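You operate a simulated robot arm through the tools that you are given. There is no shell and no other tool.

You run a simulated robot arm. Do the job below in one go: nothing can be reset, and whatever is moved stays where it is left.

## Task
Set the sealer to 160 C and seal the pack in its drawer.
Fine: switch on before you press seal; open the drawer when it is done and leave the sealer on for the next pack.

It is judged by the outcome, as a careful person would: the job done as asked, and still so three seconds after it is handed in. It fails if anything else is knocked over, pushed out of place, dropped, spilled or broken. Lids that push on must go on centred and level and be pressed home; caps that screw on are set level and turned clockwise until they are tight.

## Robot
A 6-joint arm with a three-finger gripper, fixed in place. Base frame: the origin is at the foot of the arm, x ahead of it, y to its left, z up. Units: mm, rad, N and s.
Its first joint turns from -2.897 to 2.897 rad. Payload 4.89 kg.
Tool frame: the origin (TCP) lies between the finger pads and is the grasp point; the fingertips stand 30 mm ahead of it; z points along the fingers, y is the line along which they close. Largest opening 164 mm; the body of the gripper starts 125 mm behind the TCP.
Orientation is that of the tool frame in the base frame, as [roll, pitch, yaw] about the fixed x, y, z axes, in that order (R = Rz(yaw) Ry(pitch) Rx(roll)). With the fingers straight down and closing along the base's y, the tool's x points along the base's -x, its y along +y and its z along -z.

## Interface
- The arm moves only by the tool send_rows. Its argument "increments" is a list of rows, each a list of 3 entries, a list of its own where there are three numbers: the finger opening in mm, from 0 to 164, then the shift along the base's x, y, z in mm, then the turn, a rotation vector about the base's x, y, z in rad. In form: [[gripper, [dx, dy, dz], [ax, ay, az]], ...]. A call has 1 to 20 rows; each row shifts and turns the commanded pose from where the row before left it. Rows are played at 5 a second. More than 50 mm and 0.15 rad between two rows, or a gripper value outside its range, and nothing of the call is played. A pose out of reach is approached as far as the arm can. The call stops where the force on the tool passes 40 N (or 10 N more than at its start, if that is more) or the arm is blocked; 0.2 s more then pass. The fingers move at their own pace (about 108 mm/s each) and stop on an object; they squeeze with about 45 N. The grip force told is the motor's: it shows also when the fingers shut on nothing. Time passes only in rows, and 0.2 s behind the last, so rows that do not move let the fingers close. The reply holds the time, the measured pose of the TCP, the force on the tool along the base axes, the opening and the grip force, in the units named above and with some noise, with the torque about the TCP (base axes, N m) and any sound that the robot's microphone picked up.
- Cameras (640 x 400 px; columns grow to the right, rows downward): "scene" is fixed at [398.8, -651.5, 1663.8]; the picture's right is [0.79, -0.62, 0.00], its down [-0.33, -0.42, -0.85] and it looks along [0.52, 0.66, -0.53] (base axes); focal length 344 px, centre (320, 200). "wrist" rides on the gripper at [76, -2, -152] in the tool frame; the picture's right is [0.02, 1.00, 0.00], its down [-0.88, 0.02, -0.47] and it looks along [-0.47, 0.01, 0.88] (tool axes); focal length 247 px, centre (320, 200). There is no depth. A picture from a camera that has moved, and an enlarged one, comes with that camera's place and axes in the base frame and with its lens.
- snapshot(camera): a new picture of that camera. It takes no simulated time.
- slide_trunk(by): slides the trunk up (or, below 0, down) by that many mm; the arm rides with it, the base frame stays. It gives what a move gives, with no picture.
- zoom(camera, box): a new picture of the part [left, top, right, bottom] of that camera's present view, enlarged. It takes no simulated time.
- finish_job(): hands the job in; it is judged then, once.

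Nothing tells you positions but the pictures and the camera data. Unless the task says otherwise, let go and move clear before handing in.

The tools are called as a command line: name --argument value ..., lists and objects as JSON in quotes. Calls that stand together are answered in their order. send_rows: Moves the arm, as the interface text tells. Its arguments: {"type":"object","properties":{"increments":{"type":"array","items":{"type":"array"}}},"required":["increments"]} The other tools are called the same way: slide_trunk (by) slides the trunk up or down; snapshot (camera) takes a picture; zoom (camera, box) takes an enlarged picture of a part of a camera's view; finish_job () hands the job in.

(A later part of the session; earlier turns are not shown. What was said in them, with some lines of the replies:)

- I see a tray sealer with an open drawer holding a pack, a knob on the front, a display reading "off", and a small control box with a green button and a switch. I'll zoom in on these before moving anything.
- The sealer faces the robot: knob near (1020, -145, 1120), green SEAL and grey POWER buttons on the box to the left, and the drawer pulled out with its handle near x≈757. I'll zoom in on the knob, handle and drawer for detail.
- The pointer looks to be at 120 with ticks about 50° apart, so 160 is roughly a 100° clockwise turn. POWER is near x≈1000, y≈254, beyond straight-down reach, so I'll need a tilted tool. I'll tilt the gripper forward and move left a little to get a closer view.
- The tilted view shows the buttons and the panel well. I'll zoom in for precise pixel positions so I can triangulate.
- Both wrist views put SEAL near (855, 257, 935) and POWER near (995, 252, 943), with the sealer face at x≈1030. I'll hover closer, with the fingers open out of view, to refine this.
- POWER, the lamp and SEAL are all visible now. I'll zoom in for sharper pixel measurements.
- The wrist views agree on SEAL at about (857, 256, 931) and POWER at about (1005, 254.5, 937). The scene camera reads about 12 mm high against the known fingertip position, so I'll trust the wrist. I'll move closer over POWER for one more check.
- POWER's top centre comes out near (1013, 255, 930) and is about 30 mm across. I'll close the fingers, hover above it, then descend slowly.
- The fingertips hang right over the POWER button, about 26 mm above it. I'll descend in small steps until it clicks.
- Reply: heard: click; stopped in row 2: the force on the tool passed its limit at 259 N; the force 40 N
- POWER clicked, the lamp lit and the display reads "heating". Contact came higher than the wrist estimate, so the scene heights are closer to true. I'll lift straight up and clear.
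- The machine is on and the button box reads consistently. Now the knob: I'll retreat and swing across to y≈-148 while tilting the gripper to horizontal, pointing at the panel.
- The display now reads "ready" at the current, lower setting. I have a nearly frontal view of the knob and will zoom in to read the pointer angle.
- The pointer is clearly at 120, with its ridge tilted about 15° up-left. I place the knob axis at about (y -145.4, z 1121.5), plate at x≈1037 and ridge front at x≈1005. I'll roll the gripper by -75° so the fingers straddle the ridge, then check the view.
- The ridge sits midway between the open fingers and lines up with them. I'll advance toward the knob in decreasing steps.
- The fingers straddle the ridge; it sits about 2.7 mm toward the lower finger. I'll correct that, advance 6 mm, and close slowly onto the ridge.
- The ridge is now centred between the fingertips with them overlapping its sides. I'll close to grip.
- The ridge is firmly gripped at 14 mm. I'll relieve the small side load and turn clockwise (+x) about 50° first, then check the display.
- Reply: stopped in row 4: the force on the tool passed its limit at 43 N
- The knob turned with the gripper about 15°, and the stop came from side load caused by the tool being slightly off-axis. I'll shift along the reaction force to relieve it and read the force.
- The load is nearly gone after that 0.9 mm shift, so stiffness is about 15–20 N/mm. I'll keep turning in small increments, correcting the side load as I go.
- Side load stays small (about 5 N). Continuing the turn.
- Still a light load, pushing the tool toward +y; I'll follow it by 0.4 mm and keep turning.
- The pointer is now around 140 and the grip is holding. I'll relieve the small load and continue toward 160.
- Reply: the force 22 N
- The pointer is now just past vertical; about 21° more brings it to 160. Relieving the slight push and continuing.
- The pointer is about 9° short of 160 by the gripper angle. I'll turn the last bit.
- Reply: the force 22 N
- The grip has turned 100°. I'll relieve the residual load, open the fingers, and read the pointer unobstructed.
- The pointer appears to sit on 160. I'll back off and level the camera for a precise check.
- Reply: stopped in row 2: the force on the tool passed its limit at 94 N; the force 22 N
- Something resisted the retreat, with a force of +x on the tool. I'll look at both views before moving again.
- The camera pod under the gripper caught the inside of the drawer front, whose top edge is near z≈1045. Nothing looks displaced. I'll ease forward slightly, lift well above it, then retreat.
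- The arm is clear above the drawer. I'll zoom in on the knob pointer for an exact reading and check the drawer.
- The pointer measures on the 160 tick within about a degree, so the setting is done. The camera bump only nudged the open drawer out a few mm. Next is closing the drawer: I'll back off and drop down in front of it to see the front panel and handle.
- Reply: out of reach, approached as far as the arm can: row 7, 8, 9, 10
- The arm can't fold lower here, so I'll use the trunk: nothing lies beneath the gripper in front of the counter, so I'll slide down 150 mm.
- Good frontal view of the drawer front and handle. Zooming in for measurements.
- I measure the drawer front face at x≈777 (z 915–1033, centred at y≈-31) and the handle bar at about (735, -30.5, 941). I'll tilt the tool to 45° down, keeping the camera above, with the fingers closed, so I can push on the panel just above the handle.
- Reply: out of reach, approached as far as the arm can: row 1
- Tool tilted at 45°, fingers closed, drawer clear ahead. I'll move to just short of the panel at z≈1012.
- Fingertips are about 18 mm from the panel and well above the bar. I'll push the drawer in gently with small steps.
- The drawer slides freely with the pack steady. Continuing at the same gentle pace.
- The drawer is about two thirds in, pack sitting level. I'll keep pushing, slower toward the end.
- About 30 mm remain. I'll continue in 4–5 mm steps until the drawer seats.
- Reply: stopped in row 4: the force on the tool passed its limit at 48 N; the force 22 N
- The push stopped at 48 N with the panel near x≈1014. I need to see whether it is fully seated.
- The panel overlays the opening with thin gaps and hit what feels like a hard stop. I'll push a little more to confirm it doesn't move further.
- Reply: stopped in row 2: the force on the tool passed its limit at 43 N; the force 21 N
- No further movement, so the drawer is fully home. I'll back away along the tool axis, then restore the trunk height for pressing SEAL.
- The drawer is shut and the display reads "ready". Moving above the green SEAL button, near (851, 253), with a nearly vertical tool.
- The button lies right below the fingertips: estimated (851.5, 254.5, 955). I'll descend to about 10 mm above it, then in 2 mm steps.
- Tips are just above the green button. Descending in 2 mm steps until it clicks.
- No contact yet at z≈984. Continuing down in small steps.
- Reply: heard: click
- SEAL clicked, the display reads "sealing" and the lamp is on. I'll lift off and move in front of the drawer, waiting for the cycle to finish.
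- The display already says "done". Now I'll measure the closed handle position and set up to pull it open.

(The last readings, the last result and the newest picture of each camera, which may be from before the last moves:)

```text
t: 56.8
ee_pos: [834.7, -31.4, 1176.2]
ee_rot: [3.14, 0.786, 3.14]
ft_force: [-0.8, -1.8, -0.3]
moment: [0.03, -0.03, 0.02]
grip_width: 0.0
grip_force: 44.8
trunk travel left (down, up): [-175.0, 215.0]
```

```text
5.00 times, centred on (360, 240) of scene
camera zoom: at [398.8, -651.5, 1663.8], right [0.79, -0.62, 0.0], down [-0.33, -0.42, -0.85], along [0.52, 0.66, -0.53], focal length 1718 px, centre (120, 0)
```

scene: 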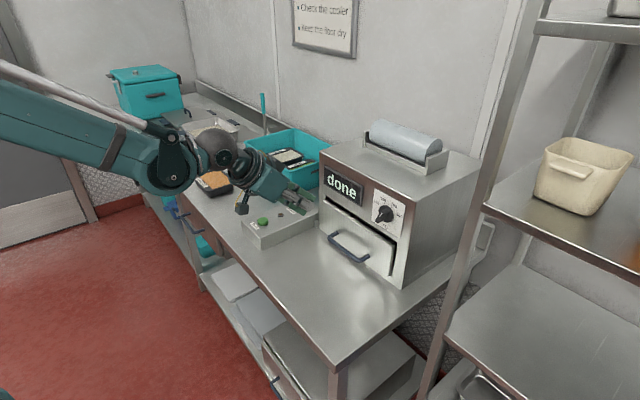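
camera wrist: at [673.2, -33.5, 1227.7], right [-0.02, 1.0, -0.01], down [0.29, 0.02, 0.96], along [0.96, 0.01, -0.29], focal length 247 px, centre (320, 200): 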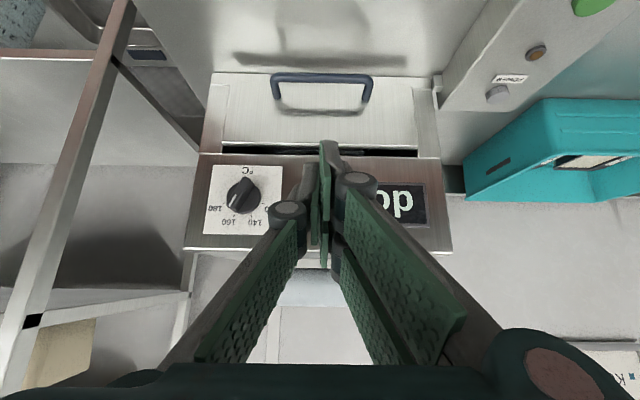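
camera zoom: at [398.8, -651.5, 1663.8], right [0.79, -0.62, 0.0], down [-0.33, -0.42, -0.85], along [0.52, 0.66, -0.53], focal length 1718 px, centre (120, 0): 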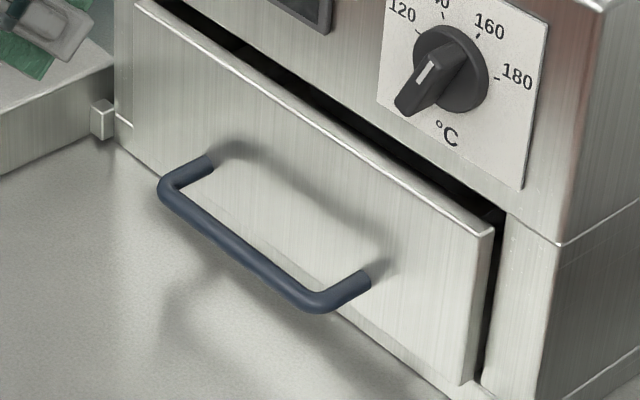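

The bar now sits at about (986, -30, 940) with the panel behind it at about x 1027. I'll roll the gripper so the fingers close in the x–z plane and open to 40 mm, positioned back along the 45° approach line.

send_rows --increments '[[40, [6, 0.1, 2.3], [-0.101, 0, 0.101]], [40, [6, 0.1, 2.3], [-0.101, 0, 0.101]], [40, [6, 0.1, 2.3], [-0.101, 0, 0.101]], [40, [6, 0.1, 2.3], [-0.101, 0, 0.101]], [40, [6, 0.1, 2.3], [-0.101, 0, 0.101]], [40, [6, 0.1, 2.3], [-0.101, 0, 0.101]], [40, [6, 0.1, 2.3], [-0.101, 0, 0.101]], [40, [6, 0.1, 2.3], [-0.101, 0, 0.101]], [40, [6, 0.1, 2.3], [-0.101, 0, 0.101]], [40, [6, 0.1, 2.3], [-0.101, 0, 0.101]], [40, [5, 0.1, 2], [-0.101, 0, 0.101]], [40, [0, 0, 0], [0, 0, 0]]]'

snapshot --camera "scene"

snapshot --camera "wrist"

```text
t: 59.4
ee_pos: [900.5, -29.5, 1200.8]
ee_rot: [-2.357, -0.001, -1.569]
ft_force: [-0.2, -0.4, -0.8]
moment: [0.03, -0.03, 0.03]
grip_width: 39.8
grip_force: 0.0
trunk travel left (down, up): [-175.0, 215.0]
```

```text
taken
```

scene: 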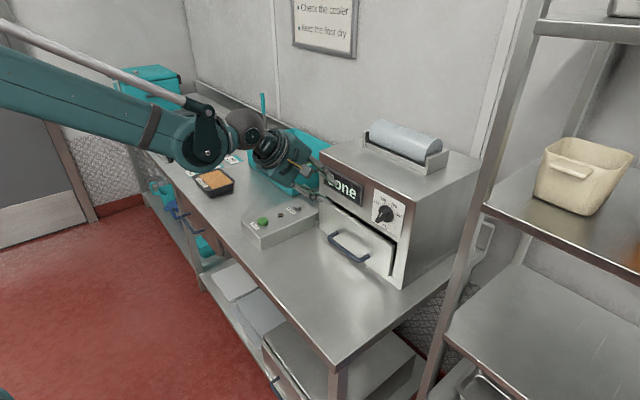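

```text
taken
camera wrist: at [793.2, -106.5, 1309.2], right [-0.71, -0.02, -0.71], down [-0.35, 0.88, 0.32], along [0.61, 0.47, -0.63], focal length 247 px, centre (320, 200)
```

wrist: 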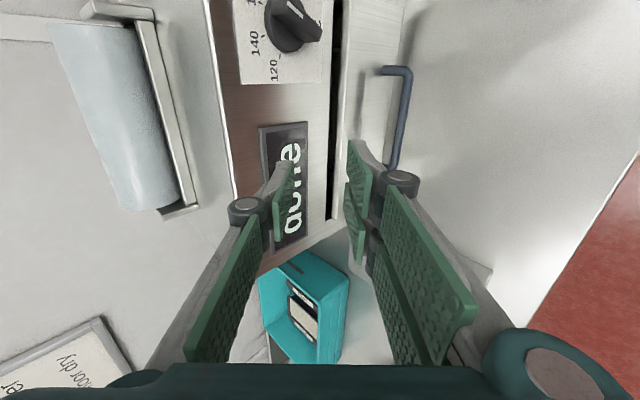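

Orientation is right. Lowering the trunk 175 mm, which brings the fingers level with the approach line to the bar; the path is clear.

slide_trunk --by -175

snapshot --camera "wrist"

zoom --camera "scene" --box '[230, 160, 410, 290]'

```text
t: 61.3
ee_pos: [901.1, -30.1, 1027.5]
ee_rot: [-2.357, 0.001, -1.572]
ft_force: [-0.6, -0.2, -0.4]
moment: [0.0, -0.01, 0.03]
grip_width: 39.9
grip_force: 0.0
trunk travel left (down, up): [0.0, 390.0]
```

```text
taken
camera wrist: at [793.1, -106.5, 1134.3], right [-0.71, -0.02, -0.71], down [-0.35, 0.88, 0.32], along [0.62, 0.47, -0.63], focal length 247 px, centre (320, 200)
```

wrist: 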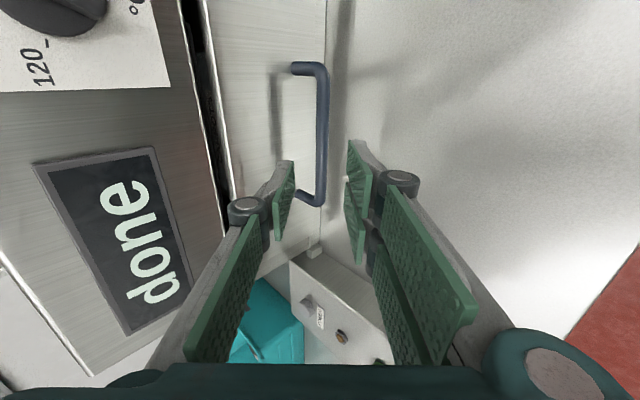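

```text
3.08 times, centred on (320, 225) of scene
camera zoom: at [398.8, -651.5, 1663.8], right [0.79, -0.62, 0.0], down [-0.33, -0.42, -0.85], along [0.52, 0.66, -0.53], focal length 1058 px, centre (320, 123)
```

zoom: 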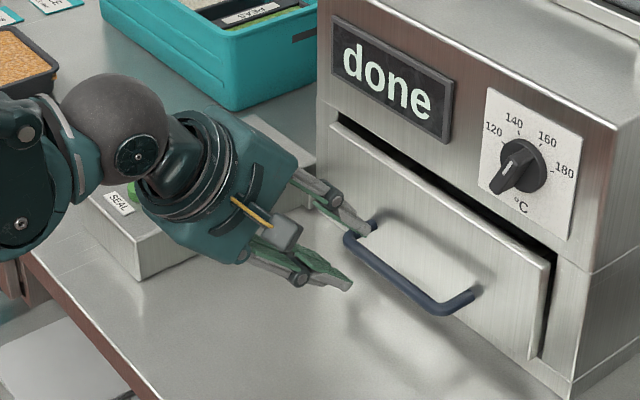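

The bar appears centred between the open fingers. A quick zoom to check the alignment before advancing.

zoom --camera "wrist" --box '[240, 40, 400, 240]'

```text
2.00 times, centred on (320, 140) of wrist
camera zoom: at [793.1, -106.5, 1134.3], right [-0.71, -0.02, -0.71], down [-0.35, 0.88, 0.32], along [0.62, 0.47, -0.63], focal length 494 px, centre (320, 320)
```

zoom: 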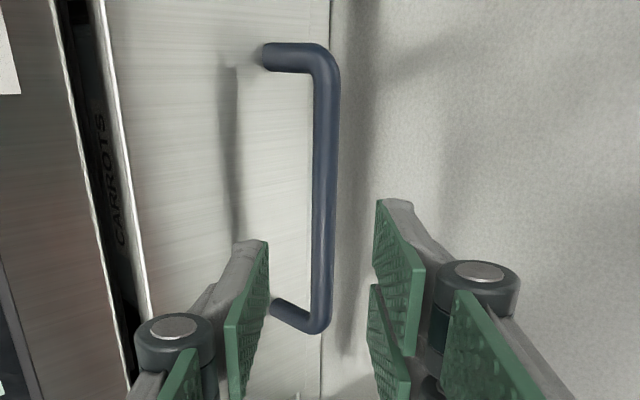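

Alignment is good to about 2 mm. Advancing along the 45° axis so the fingers straddle the bar, slowing at the end.

send_rows --increments '[[40, [16.3, 0, -19.1], [0, 0, 0]], [40, [17.7, 0, -17.7], [0, 0, 0]], [40, [14.1, 0, -14.1], [0, 0, 0]], [40, [10.6, 0, -10.6], [0, 0, 0]], [40, [7.1, 0, -7.1], [0, 0, 0]], [40, [3.5, 0, -3.5], [0, 0, 0]], [40, [3.5, 0, -3.5], [0, 0, 0]], [40, [0, 0, 0], [0, 0, 0]]]'

zoom --camera "wrist" --box '[220, 80, 420, 260]'

zoom --camera "scene" --box '[290, 190, 410, 280]'

```text
t: 63.1
ee_pos: [973.3, -30.0, 951.0]
ee_rot: [-2.356, 0.0, -1.569]
ft_force: [0.5, 0.1, -0.4]
moment: [-0.02, -0.01, 0.0]
grip_width: 39.8
grip_force: 0.1
trunk travel left (down, up): [0.0, 390.0]
```

```text
2.22 times, centred on (320, 170) of wrist
camera zoom: at [865.7, -106.4, 1058.8], right [-0.71, -0.02, -0.71], down [-0.35, 0.88, 0.32], along [0.62, 0.47, -0.63], focal length 549 px, centre (320, 267)
```

zoom: 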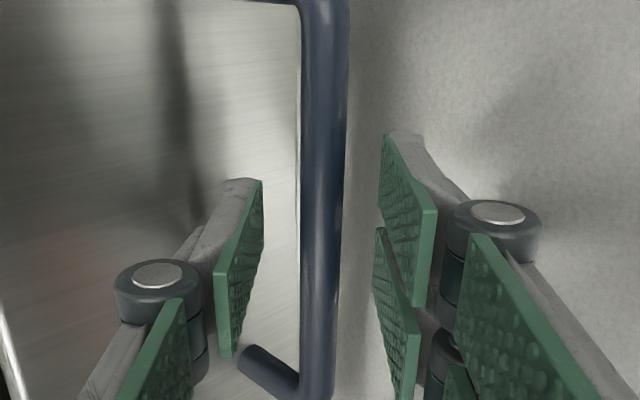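

```text
4.44 times, centred on (350, 235) of scene
camera zoom: at [398.8, -651.5, 1663.8], right [0.79, -0.62, 0.0], down [-0.33, -0.42, -0.85], along [0.52, 0.66, -0.53], focal length 1528 px, centre (187, 44)
```

zoom: 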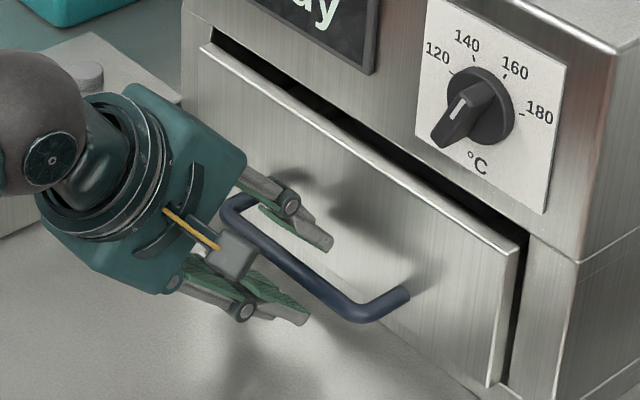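

The fingers straddle the bar without contact. Closing to grip it.

send_rows --increments '[[40, [1.5, 0, -1.5], [0, 0, 0]], [28, [0, 0, 0], [0, 0, 0]], [18, [0, 0, 0], [0, 0, 0]], [5, [0, 0, 0], [0, 0, 0]], [5, [0, 0, 0], [0, 0, 0]], [5, [0, 0, 0], [0, 0, 0]]]'

zoom --camera "wrist" --box '[220, 80, 420, 260]'

```text
t: 64.5
ee_pos: [975.2, -29.7, 949.4]
ee_rot: [-2.359, -0.001, -1.571]
ft_force: [-0.3, 0.7, -1.7]
moment: [0.72, 0.02, -0.58]
grip_width: 13.0
grip_force: 45.3
trunk travel left (down, up): [0.0, 390.0]
```

```text
2.22 times, centred on (320, 170) of wrist
camera zoom: at [867.6, -106.7, 1057.2], right [-0.71, -0.02, -0.71], down [-0.35, 0.88, 0.32], along [0.61, 0.47, -0.63], focal length 549 px, centre (320, 267)
```

zoom: 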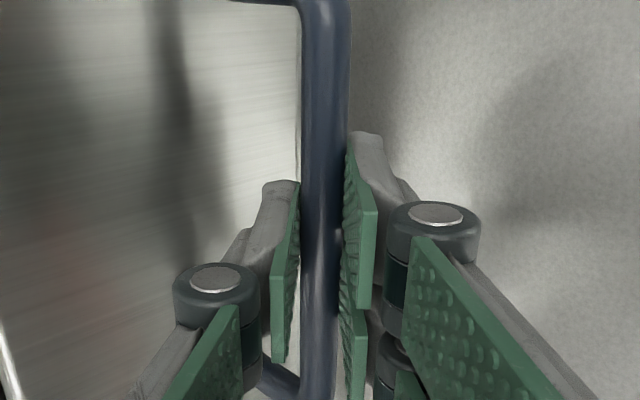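

The bar is gripped (13 mm) with little side load. Pulling straight back slowly.

send_rows --increments '[[5, [-2, 0, 0], [0, 0, 0]], [5, [-3, 0, 0], [0, 0, 0]], [5, [-4, 0, 0], [0, 0, 0]], [5, [-5, 0, 0], [0, 0, 0]], [5, [-6, 0, 0], [0, 0, 0]], [5, [-6, 0, 0], [0, 0, 0]], [5, [-6, 0, 0], [0, 0, 0]]]'

zoom --camera "scene" --box '[230, 160, 430, 320]'

```text
t: 66.1
ee_pos: [943.5, -29.9, 949.1]
ee_rot: [-2.358, -0.001, -1.571]
ft_force: [-0.4, 1.1, -14.8]
moment: [0.34, 0.12, -0.87]
grip_width: 13.1
grip_force: 45.2
trunk travel left (down, up): [0.0, 390.0]
```

```text
2.50 times, centred on (330, 240) of scene
camera zoom: at [398.8, -651.5, 1663.8], right [0.79, -0.62, 0.0], down [-0.33, -0.42, -0.85], along [0.52, 0.66, -0.53], focal length 859 px, centre (295, 100)
```

zoom: 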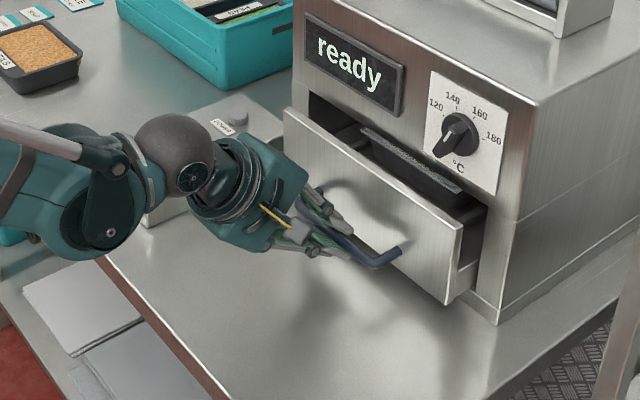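

The drawer is coming out smoothly, and the display has gone back to "ready" once opened. Continuing the pull.

send_rows --increments '[[5, [-7, 0, -0.5], [0, 0, 0]], [5, [-8, 0, 0], [0, 0, 0]], [5, [-8, 0, 0], [0, 0, 0]], [5, [-8, 0, 0], [0, 0, 0]], [5, [-8, 0, 0], [0, 0, 0]], [5, [-8, 0, 0], [0, 0, 0]], [5, [-8, 0, 0], [0, 0, 0]], [5, [-8, 0, 0], [0, 0, 0]], [5, [-8, 0, 0], [0, 0, 0]], [5, [-8, 0, 0], [0, 0, 0]], [5, [-8, 0, 0], [0, 0, 0]], [5, [-8, 0, 0], [0, 0, 0]]]'

zoom --camera "scene" --box '[200, 160, 430, 330]'

```text
t: 68.7
ee_pos: [848.1, -29.7, 950.0]
ee_rot: [-2.358, 0.001, -1.57]
ft_force: [0.1, -0.6, -3.8]
moment: [0.83, 0.07, -0.43]
grip_width: 12.9
grip_force: 45.0
trunk travel left (down, up): [0.0, 390.0]
```

```text
2.35 times, centred on (315, 245) of scene
camera zoom: at [398.8, -651.5, 1663.8], right [0.79, -0.62, 0.0], down [-0.33, -0.42, -0.85], along [0.52, 0.66, -0.53], focal length 809 px, centre (332, 94)
```

zoom: 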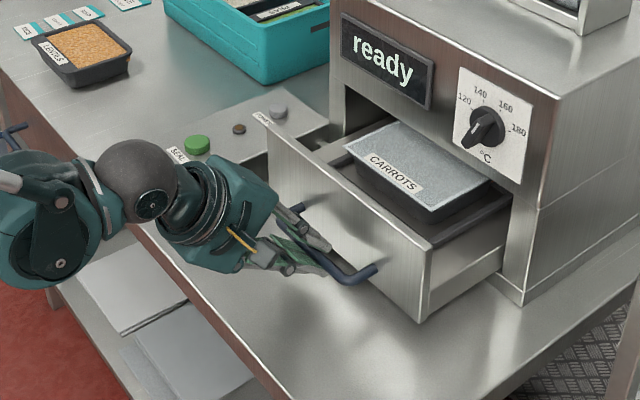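

The pack now carries a sealed film. I'll continue to the fully open position.

send_rows --increments '[[5, [-8, 0, 0], [0, 0, 0]], [5, [-8, 0, 0], [0, 0, 0]], [5, [-8, 0, 0], [0, 0, 0]], [5, [-8, 0, 0], [0, 0, 0]], [5, [-8, 0, 0], [0, 0, 0]], [5, [-8, 0, 0], [0, 0, 0]], [5, [-8, 0, 0], [0, 0, 0]], [5, [-8, 0, 0], [0, 0, 0]], [5, [-8, 0, 0], [0, 0, 0]], [5, [-8, 0, 0], [0, 0, 0]], [5, [-8, 0, 0], [0, 0, 0]], [5, [-7, 0, 0], [0, 0, 0]], [5, [-6, 0, 0], [0, 0, 0]], [5, [-5, 0, 0], [0, 0, 0]]]'

zoom --camera "scene" --box '[200, 160, 430, 330]'

```text
t: 71.7
ee_pos: [741.4, -30.2, 949.2]
ee_rot: [-2.356, 0.001, -1.573]
ft_force: [-0.5, 1.0, 19.5]
moment: [0.61, -0.17, -0.62]
grip_width: 12.9
grip_force: 44.9
trunk travel left (down, up): [0.0, 390.0]
```

```text
2.35 times, centred on (315, 245) of scene
camera zoom: at [398.8, -651.5, 1663.8], right [0.79, -0.62, 0.0], down [-0.33, -0.42, -0.85], along [0.52, 0.66, -0.53], focal length 809 px, centre (332, 94)
```

zoom: 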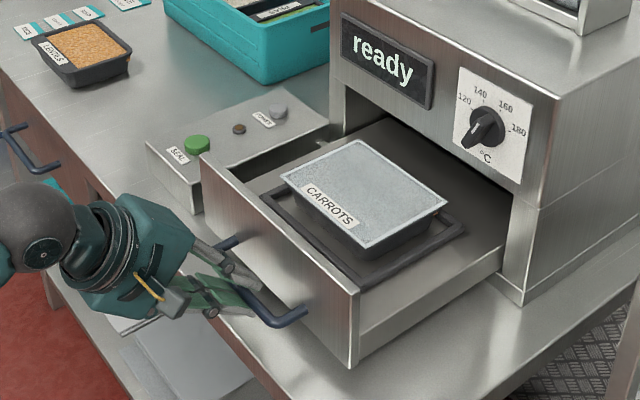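

Nearly fully open with the sealed pack sitting steady. I'll ease it the last ~14 mm.

send_rows --increments '[[5, [-3, 0, 0.5], [0, 0, 0]], [5, [-3, 0, 0], [0, 0, 0]], [5, [-3, 0, 0], [0, 0, 0]], [5, [-3, 0, 0], [0, 0, 0]], [5, [-2, 0, 0], [0, 0, 0]], [5, [0, 0, 0], [0, 0, 0]]]'

zoom --camera "wrist" --box '[180, 60, 460, 280]'

```text
t: 73.1
ee_pos: [727.2, -31.0, 949.7]
ee_rot: [-2.357, -0.001, -1.57]
ft_force: [1.0, -7.1, 18.2]
moment: [0.35, -0.15, -0.89]
grip_width: 13.1
grip_force: 44.7
trunk travel left (down, up): [0.0, 390.0]
```

```text
1.82 times, centred on (320, 170) of wrist
camera zoom: at [620.1, -106.7, 1057.0], right [-0.71, -0.02, -0.71], down [-0.35, 0.88, 0.32], along [0.62, 0.47, -0.63], focal length 449 px, centre (320, 254)
```

zoom: 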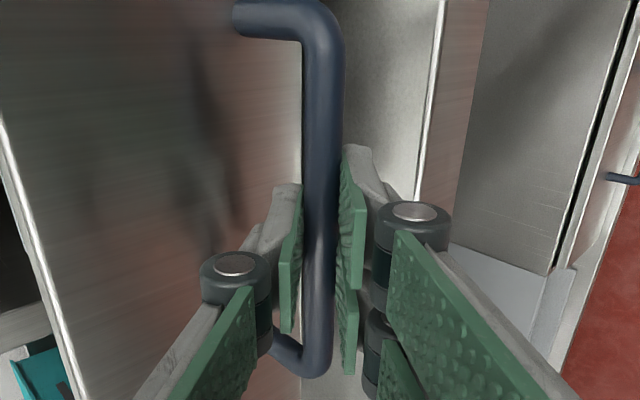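

The drawer is at its original open position. I'll relieve the load, release the bar and back out along the tool axis.

send_rows --increments '[[5, [0, -0.4, 0.7], [0, 0, 0]], [5, [0, 0, 0], [0, 0, 0]], [20, [0, 0, 0], [0, 0, 0]], [38, [0, 0, 0], [0, 0, 0]], [38, [0, 0, 0], [0, 0, 0]], [38, [-7, 0, 7], [0, 0, 0]], [38, [-14, 0, 14], [0, 0, 0]], [38, [-20, 0, 20], [0, 0, 0]], [38, [-20, 0, 25], [0, 0, 0]], [38, [-15, 0, 30], [0, 0, 0]], [38, [0, 0, 0], [0, 0, 0]]]'

snapshot --camera "scene"

zoom --camera "scene" --box '[230, 140, 430, 330]'

```text
t: 75.5
ee_pos: [651.3, -29.6, 1046.2]
ee_rot: [-2.358, -0.001, -1.569]
ft_force: [1.0, -0.3, -0.5]
moment: [0.03, 0.05, -0.01]
grip_width: 38.0
grip_force: 0.1
trunk travel left (down, up): [0.0, 390.0]
```

```text
taken
```

scene: 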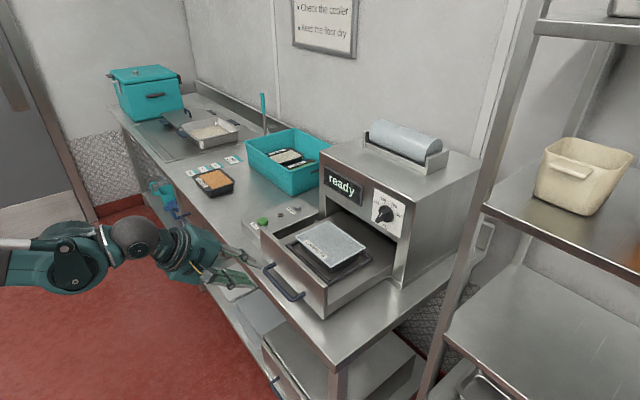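

```text
2.11 times, centred on (330, 235) of scene
camera zoom: at [398.8, -651.5, 1663.8], right [0.79, -0.62, 0.0], down [-0.33, -0.42, -0.85], along [0.52, 0.66, -0.53], focal length 724 px, centre (299, 126)
```

zoom: 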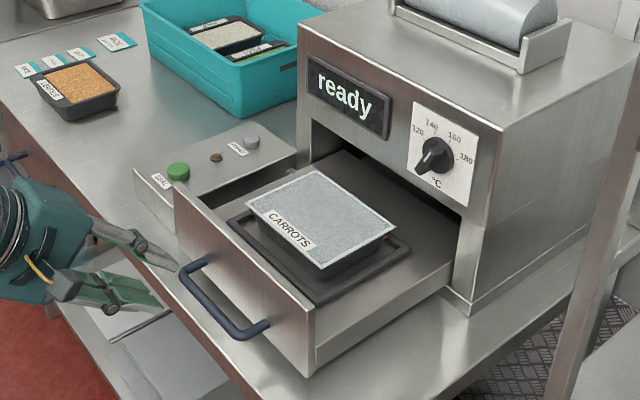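

The pack is sealed, the drawer is open, the knob is at 160 and the display shows "ready", so the sealer is still on. I'll move the arm further clear and take a last look.

send_rows --increments '[[38, [-10, 0, 30], [0, 0, 0]], [38, [-10, 0, 35], [0, 0, 0]], [38, [0, 0, 35], [0, 0, 0]], [38, [0, 0, 0], [0, 0, 0]]]'

zoom --camera "scene" --box '[320, 160, 420, 240]'

snapshot --camera "scene"

```text
t: 76.5
ee_pos: [631.8, -30.9, 1145.4]
ee_rot: [-2.357, 0.0, -1.571]
ft_force: [0.0, -0.4, -1.4]
moment: [0.05, -0.02, -0.01]
grip_width: 37.9
grip_force: 0.0
trunk travel left (down, up): [0.0, 390.0]
```

```text
5.00 times, centred on (370, 200) of scene
camera zoom: at [398.8, -651.5, 1663.8], right [0.79, -0.62, 0.0], down [-0.33, -0.42, -0.85], along [0.52, 0.66, -0.53], focal length 1718 px, centre (70, 200)
```

zoom: 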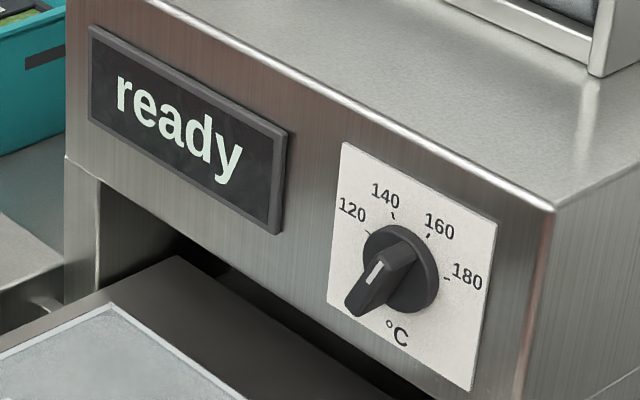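

```text
taken
```

scene: 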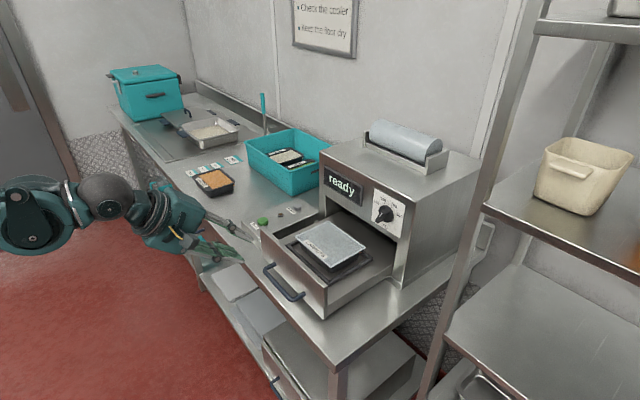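

The sealer is on and reads "ready", and the knob is at 160. The sealed pack sits in the open drawer, nothing else has been disturbed, and the arm is clear. Handing the job in.

finish_job

```text
The job is handed in.
```

The pack of carrots is sealed at the 160 °C setting and sitting in the open drawer. The sealer is still switched on and reads "ready" for the next pack.

- **Order:** I pressed POWER first and the display went from "heating" to "ready". I then turned the knob from 120 to 160, closed the drawer and pressed SEAL. I opened the drawer once the display showed "done".
- **Knob:** the pointer sits on the 160 mark to within about a degree, read from the camera. The display never shows a temperature, so that reading is the only check.
- **"Ready" at 160:** the display kept showing "ready" while I turned the knob up and never went back to "heating". I can't confirm the sealer had actually reached 160 °C when it sealed.
- **Bumps:**
  - The first POWER press was harder than intended, peaking at about 259 N. The button clicked and the sealer came on normally.
  - While backing away from the knob, the gripper's camera caught the open drawer front and moved it a few millimetres. The pack stayed in place.

Nothing else was moved, and the arm was clear when I handed the job in.
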